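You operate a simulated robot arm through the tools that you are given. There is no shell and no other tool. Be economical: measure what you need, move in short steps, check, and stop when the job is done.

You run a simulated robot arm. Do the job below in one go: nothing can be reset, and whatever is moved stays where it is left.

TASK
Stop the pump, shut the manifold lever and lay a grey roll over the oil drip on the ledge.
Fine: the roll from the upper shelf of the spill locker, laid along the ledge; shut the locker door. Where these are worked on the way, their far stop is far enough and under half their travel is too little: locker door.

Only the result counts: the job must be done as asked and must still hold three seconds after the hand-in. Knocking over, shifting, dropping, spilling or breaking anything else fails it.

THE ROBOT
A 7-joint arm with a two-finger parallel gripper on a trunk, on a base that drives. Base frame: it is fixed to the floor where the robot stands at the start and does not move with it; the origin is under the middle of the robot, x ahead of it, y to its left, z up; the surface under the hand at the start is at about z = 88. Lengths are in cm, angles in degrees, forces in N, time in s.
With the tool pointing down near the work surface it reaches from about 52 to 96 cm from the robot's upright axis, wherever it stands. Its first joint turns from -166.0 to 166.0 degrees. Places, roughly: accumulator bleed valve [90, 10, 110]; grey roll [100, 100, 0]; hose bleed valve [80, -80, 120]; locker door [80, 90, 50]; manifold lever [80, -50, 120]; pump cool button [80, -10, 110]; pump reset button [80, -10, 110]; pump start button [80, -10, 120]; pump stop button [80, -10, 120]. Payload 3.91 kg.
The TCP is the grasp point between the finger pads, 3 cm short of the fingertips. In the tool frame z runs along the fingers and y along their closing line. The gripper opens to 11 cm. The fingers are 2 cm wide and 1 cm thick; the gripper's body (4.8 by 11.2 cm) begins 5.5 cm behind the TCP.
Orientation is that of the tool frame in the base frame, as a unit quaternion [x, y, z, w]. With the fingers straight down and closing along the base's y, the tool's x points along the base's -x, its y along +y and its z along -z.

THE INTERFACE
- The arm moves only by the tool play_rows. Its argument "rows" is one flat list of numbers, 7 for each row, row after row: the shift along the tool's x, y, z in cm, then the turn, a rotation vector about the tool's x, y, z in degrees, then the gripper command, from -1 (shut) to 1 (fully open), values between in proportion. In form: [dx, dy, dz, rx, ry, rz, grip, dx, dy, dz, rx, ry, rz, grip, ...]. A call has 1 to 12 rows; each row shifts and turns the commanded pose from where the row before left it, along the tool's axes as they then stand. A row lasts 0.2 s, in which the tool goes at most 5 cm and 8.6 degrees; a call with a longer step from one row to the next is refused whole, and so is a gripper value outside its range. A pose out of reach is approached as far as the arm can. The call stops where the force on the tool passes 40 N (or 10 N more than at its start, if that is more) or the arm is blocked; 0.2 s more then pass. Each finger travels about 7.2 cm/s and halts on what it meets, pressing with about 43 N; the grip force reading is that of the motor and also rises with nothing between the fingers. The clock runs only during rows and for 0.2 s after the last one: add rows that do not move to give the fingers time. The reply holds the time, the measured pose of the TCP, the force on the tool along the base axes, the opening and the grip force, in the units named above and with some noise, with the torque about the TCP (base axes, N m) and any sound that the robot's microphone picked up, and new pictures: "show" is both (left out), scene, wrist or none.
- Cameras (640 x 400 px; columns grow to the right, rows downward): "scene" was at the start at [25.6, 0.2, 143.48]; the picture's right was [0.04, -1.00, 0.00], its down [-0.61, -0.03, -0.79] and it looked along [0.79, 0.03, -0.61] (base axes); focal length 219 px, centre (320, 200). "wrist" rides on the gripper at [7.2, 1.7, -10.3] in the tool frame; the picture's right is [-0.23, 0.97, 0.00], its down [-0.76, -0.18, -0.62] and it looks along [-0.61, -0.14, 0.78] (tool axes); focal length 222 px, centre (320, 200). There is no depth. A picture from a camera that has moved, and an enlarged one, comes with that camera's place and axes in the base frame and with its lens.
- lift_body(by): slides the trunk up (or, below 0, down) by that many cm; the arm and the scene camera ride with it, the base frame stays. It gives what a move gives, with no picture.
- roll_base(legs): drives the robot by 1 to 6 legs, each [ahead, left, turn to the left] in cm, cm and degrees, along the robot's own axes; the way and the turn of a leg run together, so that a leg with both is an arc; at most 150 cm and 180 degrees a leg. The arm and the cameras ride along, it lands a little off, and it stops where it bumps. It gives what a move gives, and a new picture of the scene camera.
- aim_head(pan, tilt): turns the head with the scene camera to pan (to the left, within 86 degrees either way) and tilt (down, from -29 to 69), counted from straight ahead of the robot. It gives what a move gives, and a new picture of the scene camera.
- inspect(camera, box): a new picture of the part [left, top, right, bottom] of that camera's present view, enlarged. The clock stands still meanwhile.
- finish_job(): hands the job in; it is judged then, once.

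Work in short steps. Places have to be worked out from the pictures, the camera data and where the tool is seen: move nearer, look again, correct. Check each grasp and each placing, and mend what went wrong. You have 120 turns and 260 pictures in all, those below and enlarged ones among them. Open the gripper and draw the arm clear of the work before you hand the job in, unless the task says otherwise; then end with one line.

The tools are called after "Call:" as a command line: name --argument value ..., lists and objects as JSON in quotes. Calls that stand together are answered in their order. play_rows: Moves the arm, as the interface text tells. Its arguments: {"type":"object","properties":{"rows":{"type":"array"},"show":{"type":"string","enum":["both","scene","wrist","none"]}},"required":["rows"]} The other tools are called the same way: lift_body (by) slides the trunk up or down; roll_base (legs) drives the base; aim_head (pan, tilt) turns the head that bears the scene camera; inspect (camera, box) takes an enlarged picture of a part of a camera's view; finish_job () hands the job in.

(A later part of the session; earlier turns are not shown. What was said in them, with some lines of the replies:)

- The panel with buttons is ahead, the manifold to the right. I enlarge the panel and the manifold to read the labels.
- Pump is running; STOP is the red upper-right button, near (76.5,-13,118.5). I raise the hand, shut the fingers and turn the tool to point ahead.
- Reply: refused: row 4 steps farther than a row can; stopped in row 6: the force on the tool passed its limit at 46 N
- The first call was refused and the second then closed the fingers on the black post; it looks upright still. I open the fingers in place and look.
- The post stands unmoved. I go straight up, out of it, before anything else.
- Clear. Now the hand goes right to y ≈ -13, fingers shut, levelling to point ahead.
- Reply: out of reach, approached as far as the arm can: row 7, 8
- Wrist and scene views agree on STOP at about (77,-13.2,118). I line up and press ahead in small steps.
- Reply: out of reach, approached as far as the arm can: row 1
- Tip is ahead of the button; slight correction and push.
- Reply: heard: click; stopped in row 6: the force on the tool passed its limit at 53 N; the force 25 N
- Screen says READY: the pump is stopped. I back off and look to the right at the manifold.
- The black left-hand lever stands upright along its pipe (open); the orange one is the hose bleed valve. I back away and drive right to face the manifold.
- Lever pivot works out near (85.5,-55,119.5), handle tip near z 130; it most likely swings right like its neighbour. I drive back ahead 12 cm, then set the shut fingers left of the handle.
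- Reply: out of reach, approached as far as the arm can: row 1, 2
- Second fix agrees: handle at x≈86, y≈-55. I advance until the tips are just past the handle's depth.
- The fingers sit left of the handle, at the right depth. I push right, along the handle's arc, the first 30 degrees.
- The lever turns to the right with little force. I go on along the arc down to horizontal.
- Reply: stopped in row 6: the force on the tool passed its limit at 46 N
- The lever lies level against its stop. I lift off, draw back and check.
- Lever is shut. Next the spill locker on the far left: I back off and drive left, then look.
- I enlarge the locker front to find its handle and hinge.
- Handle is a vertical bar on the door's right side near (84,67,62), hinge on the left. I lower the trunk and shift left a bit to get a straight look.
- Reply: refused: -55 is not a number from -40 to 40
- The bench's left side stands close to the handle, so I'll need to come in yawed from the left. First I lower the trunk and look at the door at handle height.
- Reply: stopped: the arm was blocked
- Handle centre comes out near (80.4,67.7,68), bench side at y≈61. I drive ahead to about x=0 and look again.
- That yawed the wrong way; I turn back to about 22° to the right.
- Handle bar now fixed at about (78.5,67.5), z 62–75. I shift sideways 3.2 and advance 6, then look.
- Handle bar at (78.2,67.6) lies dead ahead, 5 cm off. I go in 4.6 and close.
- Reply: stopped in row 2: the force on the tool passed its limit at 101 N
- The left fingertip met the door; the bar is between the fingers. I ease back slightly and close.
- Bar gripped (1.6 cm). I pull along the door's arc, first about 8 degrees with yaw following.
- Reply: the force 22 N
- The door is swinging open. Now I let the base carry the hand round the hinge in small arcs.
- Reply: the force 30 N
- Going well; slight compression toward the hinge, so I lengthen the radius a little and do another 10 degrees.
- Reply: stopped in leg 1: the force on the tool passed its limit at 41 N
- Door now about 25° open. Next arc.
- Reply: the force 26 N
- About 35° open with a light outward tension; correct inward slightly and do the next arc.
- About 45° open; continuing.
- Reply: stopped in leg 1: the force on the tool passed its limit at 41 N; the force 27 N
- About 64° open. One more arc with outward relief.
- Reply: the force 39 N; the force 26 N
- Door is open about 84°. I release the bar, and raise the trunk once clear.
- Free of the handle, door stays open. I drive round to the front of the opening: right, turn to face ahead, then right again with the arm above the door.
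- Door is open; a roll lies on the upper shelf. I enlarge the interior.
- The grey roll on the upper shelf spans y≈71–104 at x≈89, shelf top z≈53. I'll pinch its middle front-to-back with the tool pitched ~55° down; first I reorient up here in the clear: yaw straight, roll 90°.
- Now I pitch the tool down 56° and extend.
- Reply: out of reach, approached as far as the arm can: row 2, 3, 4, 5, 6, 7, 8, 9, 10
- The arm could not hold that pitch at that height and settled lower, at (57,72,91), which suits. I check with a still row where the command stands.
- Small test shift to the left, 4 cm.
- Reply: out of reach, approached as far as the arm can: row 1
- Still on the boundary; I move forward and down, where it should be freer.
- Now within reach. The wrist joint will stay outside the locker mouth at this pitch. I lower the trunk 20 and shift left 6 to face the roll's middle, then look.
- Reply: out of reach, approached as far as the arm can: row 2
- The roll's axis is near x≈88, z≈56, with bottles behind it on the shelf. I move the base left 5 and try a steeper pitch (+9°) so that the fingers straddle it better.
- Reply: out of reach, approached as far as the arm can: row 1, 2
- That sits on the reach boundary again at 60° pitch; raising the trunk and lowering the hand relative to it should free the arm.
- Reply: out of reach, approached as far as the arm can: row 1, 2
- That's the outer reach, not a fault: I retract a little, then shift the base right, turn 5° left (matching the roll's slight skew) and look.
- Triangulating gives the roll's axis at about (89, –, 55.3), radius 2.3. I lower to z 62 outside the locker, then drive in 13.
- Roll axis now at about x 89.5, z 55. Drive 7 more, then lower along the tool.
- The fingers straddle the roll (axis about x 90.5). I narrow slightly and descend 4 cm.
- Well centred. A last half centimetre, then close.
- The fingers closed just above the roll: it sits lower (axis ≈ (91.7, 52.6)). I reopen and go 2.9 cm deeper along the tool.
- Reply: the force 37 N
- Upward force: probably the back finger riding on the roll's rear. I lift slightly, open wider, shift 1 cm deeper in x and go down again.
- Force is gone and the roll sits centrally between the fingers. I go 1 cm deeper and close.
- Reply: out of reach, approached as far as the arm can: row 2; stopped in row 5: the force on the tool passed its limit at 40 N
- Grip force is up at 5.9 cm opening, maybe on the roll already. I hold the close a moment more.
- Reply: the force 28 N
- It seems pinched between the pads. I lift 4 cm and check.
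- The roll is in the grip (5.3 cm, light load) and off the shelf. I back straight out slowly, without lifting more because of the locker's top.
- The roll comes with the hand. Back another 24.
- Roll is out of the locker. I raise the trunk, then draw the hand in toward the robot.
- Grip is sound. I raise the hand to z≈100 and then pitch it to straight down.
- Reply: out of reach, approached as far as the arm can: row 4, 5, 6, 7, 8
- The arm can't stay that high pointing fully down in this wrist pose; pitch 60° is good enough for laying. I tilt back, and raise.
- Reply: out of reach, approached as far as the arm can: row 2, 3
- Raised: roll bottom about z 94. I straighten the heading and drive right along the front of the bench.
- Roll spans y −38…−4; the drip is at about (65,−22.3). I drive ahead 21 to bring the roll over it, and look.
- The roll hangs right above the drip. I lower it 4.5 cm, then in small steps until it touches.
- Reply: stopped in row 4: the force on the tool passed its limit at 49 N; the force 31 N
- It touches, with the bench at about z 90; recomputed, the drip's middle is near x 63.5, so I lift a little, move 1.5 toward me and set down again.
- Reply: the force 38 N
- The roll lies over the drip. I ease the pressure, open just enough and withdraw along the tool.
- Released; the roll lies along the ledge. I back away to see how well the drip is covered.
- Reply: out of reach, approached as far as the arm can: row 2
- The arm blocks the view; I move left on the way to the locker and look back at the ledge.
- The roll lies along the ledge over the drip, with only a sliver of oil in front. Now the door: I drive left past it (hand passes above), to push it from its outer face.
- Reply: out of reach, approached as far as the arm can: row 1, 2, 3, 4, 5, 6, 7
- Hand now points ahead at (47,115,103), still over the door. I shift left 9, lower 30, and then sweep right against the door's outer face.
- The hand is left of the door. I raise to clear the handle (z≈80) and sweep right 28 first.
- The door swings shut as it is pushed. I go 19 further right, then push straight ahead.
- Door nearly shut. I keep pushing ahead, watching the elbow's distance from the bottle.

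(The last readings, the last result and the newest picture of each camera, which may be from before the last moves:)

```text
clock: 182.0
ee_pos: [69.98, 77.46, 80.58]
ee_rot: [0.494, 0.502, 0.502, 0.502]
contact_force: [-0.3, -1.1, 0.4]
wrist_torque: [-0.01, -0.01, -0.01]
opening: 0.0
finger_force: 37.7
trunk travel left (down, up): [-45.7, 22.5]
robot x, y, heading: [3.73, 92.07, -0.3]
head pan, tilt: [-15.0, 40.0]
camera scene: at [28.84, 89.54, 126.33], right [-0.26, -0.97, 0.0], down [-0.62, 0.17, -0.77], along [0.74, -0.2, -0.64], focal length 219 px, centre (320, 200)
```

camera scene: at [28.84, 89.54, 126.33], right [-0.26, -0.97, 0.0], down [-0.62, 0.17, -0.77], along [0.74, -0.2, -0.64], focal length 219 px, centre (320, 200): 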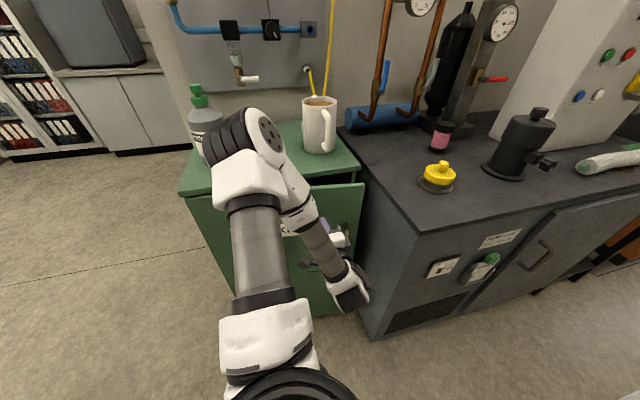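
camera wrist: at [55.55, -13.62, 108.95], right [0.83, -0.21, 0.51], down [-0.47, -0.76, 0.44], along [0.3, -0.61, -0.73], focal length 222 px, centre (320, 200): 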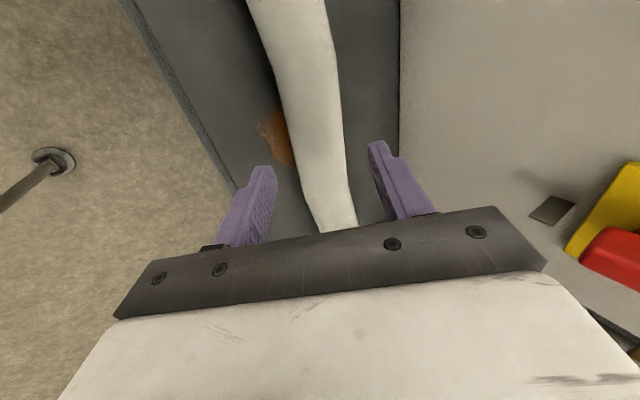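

I push the remaining distance with the arm instead of the base, in 2 cm rows.

Call:
play_rows --rows '[0, 0, 2, 0, 0, 0, -1, 0, 0, 2, 0, 0, 0, -1, 0, 0, 1, 0, 0, 0, -1, 0, 0, 0, 0, 0, 0, -1]' --show "scene"

```text
clock: 183.0
ee_pos: [74.48, 76.41, 79.67]
ee_rot: [0.492, 0.504, 0.503, 0.501]
contact_force: [0.2, -0.3, 0.1]
wrist_torque: [0.01, -0.01, -0.04]
opening: 0.01
finger_force: 37.5
out of reach, approached as far as the arm can: row 1, 2, 3
trunk travel left (down, up): [-45.7, 22.5]
robot x, y, heading: [3.53, 91.83, 0.3]
head pan, tilt: [-15.0, 40.0]
camera scene: at [28.8, 89.55, 126.34], right [-0.26, -0.97, 0.0], down [-0.62, 0.17, -0.77], along [0.74, -0.2, -0.64], focal length 219 px, centre (320, 200)
```

scene: 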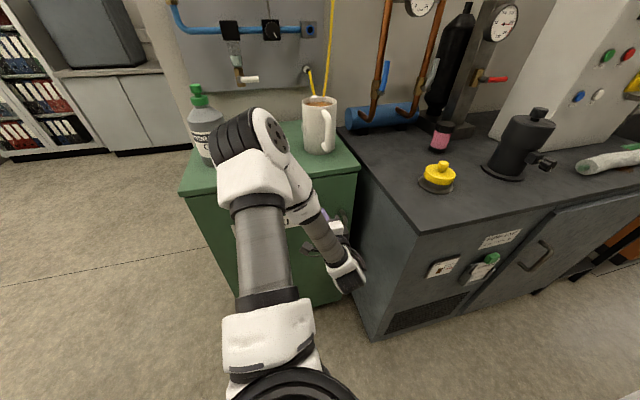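

Another 4 cm in small rows until the door seats.

Call:
play_rows --rows '[0, 0, 1.2, 0, 0, 0, -1, 0, 0, 1, 0, 0, 0, -1, 0, 0, 1, 0, 0, 0, -1, 0, 0, 0.8, 0, 0, 0, -1, 0, 0, 0.6, 0, 0, 0, -1, 0, 0, 0.6, 0, 0, 0, -1]' --show "scene"

```text
clock: 184.2
ee_pos: [77.94, 75.19, 79.79]
ee_rot: [0.495, 0.506, 0.501, 0.498]
contact_force: [-11.7, 2.1, 2.5]
wrist_torque: [0.12, -0.12, -0.04]
opening: 0.0
finger_force: 37.8
out of reach, approached as far as the arm can: row 1, 2, 3, 5
trunk travel left (down, up): [-45.7, 22.5]
robot x, y, heading: [3.61, 91.88, -0.0]
head pan, tilt: [-15.0, 40.0]
stopped in row 6: the force on the tool passed its limit at 52 N (the readings are from after the stop); the commanded pose is now the measured one
camera scene: at [28.63, 89.58, 126.37], right [-0.26, -0.97, 0.0], down [-0.62, 0.17, -0.77], along [0.74, -0.2, -0.64], focal length 219 px, centre (320, 200)
```

scene: 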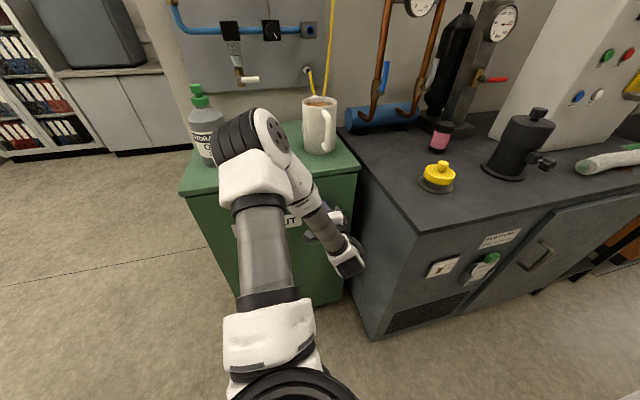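

The door met its frame (tip at x≈80.9, 52 N). I back off with the base and inspect the door and the rest.

Call:
roll_base --legs '[[-32, 0, 0]]'

Call:
lift_body --by 22

Call:
aim_head --pan -20 --tilt 30

Call:
inspect --camera "scene" --box '[180, 120, 420, 380]'

```text
clock: 186.3
ee_pos: [46.2, 74.9, 79.59]
ee_rot: [0.496, 0.506, 0.5, 0.498]
contact_force: [-0.5, -0.5, 0.1]
wrist_torque: [0.02, 0.01, 0.04]
opening: 0.0
finger_force: 37.9
trunk travel left (down, up): [-45.7, 22.5]
robot x, y, heading: [-28.14, 92.21, -0.0]
head pan, tilt: [-15.0, 40.0]
camera scene: at [-3.14, 89.53, 126.35], right [-0.26, -0.97, 0.0], down [-0.62, 0.17, -0.77], along [0.74, -0.2, -0.64], focal length 219 px, centre (320, 200)
```

scene: 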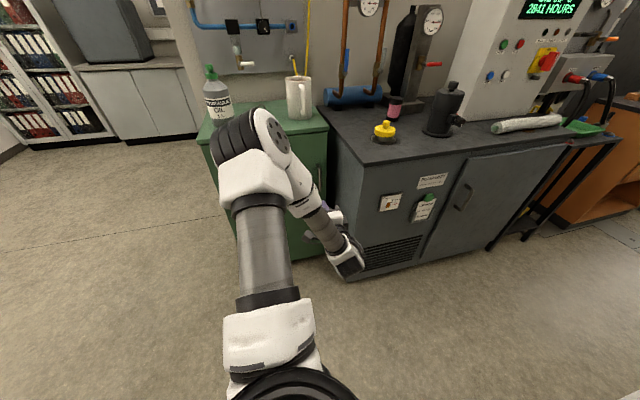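

```text
clock: 188.7
ee_pos: [46.2, 74.92, 101.52]
ee_rot: [0.496, 0.506, 0.501, 0.497]
contact_force: [0.5, 0.6, -0.2]
wrist_torque: [0.03, 0.0, -0.01]
opening: 0.03
finger_force: 37.4
trunk travel left (down, up): [-67.7, 0.5]
robot x, y, heading: [-28.37, 92.14, -0.3]
head pan, tilt: [-15.0, 40.0]
```

```text
clock: 189.4
ee_pos: [46.22, 75.09, 101.65]
ee_rot: [0.496, 0.506, 0.501, 0.498]
contact_force: [0.7, -0.3, 0.3]
wrist_torque: [0.02, -0.02, 0.0]
opening: 0.0
finger_force: 37.7
trunk travel left (down, up): [-67.7, 0.5]
robot x, y, heading: [-28.46, 92.08, -0.3]
head pan, tilt: [-20.0, 30.0]
camera scene: at [-2.84, 88.64, 149.87], right [-0.34, -0.94, 0.0], down [-0.47, 0.17, -0.87], along [0.81, -0.3, -0.5], focal length 219 px, centre (320, 200)
```

scene: 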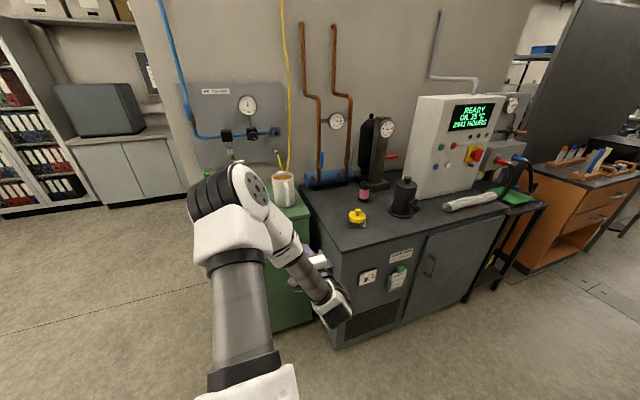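

```text
1.54 times, centred on (300, 250) of scene
camera zoom: at [-2.84, 88.64, 149.87], right [-0.34, -0.94, 0.0], down [-0.47, 0.17, -0.87], along [0.81, -0.3, -0.5], focal length 337 px, centre (351, 123)
```

zoom: 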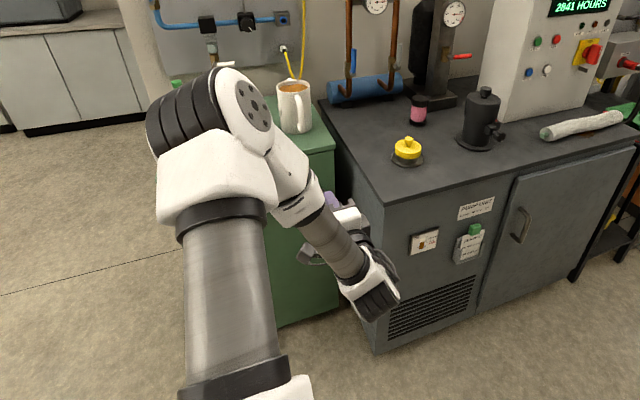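

The door looks shut, but the arm covers it. I move right 45 and look left to confirm, opening the gripper meanwhile.

Call:
roll_base --legs '[[0, -45, 0]]'

Call:
play_rows --rows '[0, 0, 0, 0, 0, 0, 1, 0, 0, 0, 0, 0, 0, 1, 0, 0, 0, 0, 0, 0, 1, 0, 0, 0, 0, 0, 0, 1]' --show "none"

Call:
aim_head --pan 45 --tilt 35

Call:
aim_head --pan -40 --tilt 30

```text
clock: 193.4
ee_pos: [46.03, 30.21, 101.6]
ee_rot: [0.496, 0.505, 0.501, 0.498]
contact_force: [0.1, 0.4, 0.2]
wrist_torque: [-0.03, 0.0, 0.02]
opening: 0.0
finger_force: 37.9
trunk travel left (down, up): [-67.7, 0.5]
robot x, y, heading: [-28.41, 47.31, -0.2]
head pan, tilt: [-20.0, 30.0]
camera scene: at [-2.99, 43.92, 149.87], right [-0.35, -0.94, 0.0], down [-0.47, 0.17, -0.87], along [0.81, -0.3, -0.5], focal length 219 px, centre (320, 200)
```

scene: 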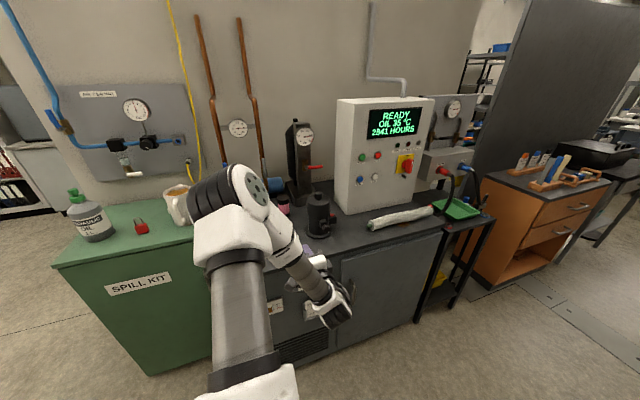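

```text
clock: 194.4
ee_pos: [46.06, 30.28, 101.64]
ee_rot: [0.496, 0.506, 0.5, 0.498]
contact_force: [0.0, -1.0, -0.9]
wrist_torque: [0.01, 0.02, -0.01]
opening: 11.02
finger_force: 0.0
trunk travel left (down, up): [-67.7, 0.5]
robot x, y, heading: [-28.62, 47.49, -0.2]
head pan, tilt: [-20.0, 30.0]
```

```text
clock: 195.7
ee_pos: [46.12, 30.27, 101.51]
ee_rot: [0.497, 0.505, 0.5, 0.498]
contact_force: [-0.5, -0.1, -0.6]
wrist_torque: [0.01, 0.0, -0.02]
opening: 11.0
finger_force: 0.0
trunk travel left (down, up): [-67.7, 0.5]
robot x, y, heading: [-28.49, 47.33, -0.3]
head pan, tilt: [45.0, 35.0]
camera scene: at [-5.22, 53.26, 149.1], right [0.7, -0.71, 0.0], down [-0.41, -0.4, -0.82], along [0.58, 0.58, -0.57], focal length 219 px, centre (320, 200)
```

scene: 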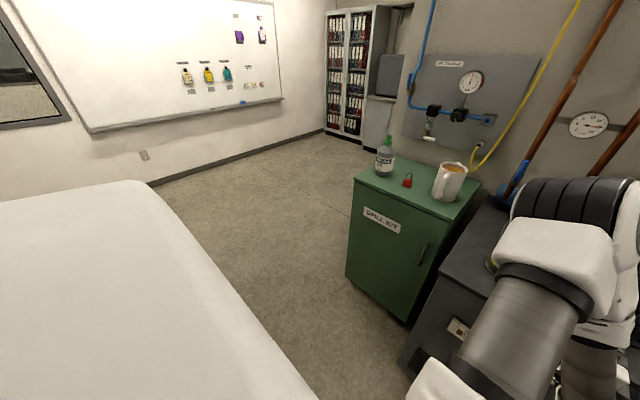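

```text
clock: 197.3
ee_pos: [46.01, 30.13, 101.57]
ee_rot: [0.496, 0.505, 0.501, 0.497]
contact_force: [0.4, -0.5, -0.5]
wrist_torque: [-0.02, 0.0, 0.02]
opening: 11.01
finger_force: 0.0
trunk travel left (down, up): [-67.7, 0.5]
robot x, y, heading: [-28.49, 47.85, -0.2]
head pan, tilt: [-40.0, 30.0]
camera scene: at [-4.57, 41.23, 149.88], right [-0.65, -0.76, 0.0], down [-0.38, 0.32, -0.87], along [0.66, -0.56, -0.5], focal length 219 px, centre (320, 200)
```

scene: 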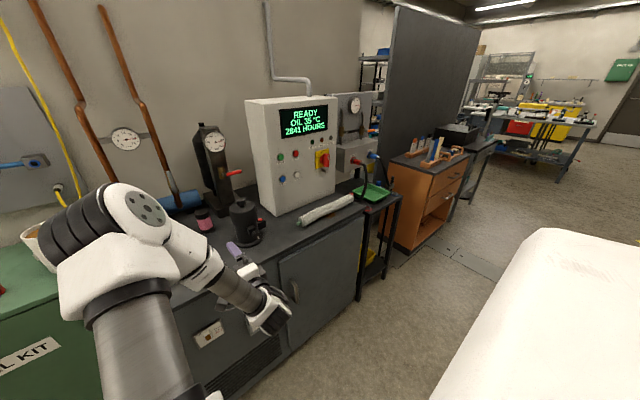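

Door is shut and nothing on the locker moved. A last close look at the roll over the drip.

Call:
inspect --camera "scene" --box '[270, 170, 390, 245]'

```text
5.33 times, centred on (330, 208) of scene
camera zoom: at [-4.57, 41.23, 149.88], right [-0.65, -0.76, 0.0], down [-0.38, 0.32, -0.87], along [0.66, -0.56, -0.5], focal length 1169 px, centre (267, 160)
```

zoom: 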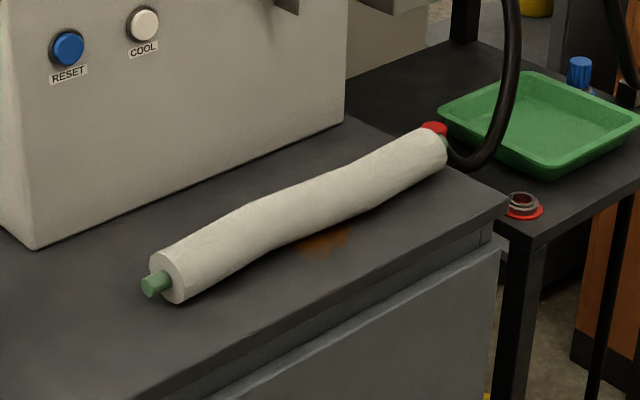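

The roll's axis lies across the middle of the drip, along the ledge. The pump shows READY, the lever is level, the locker is shut, and the open hand is clear, so I hand in.

Call:
finish_job

```text
The job is handed in.
```

The pump is stopped (the screen reads READY), the manifold lever is shut, the grey roll from the locker's upper shelf lies along the ledge over the oil drip with a strip of oil still showing in front, and the locker door is shut; early on, the fingers briefly closed on the black post on the bench by mistake, but it did not move.
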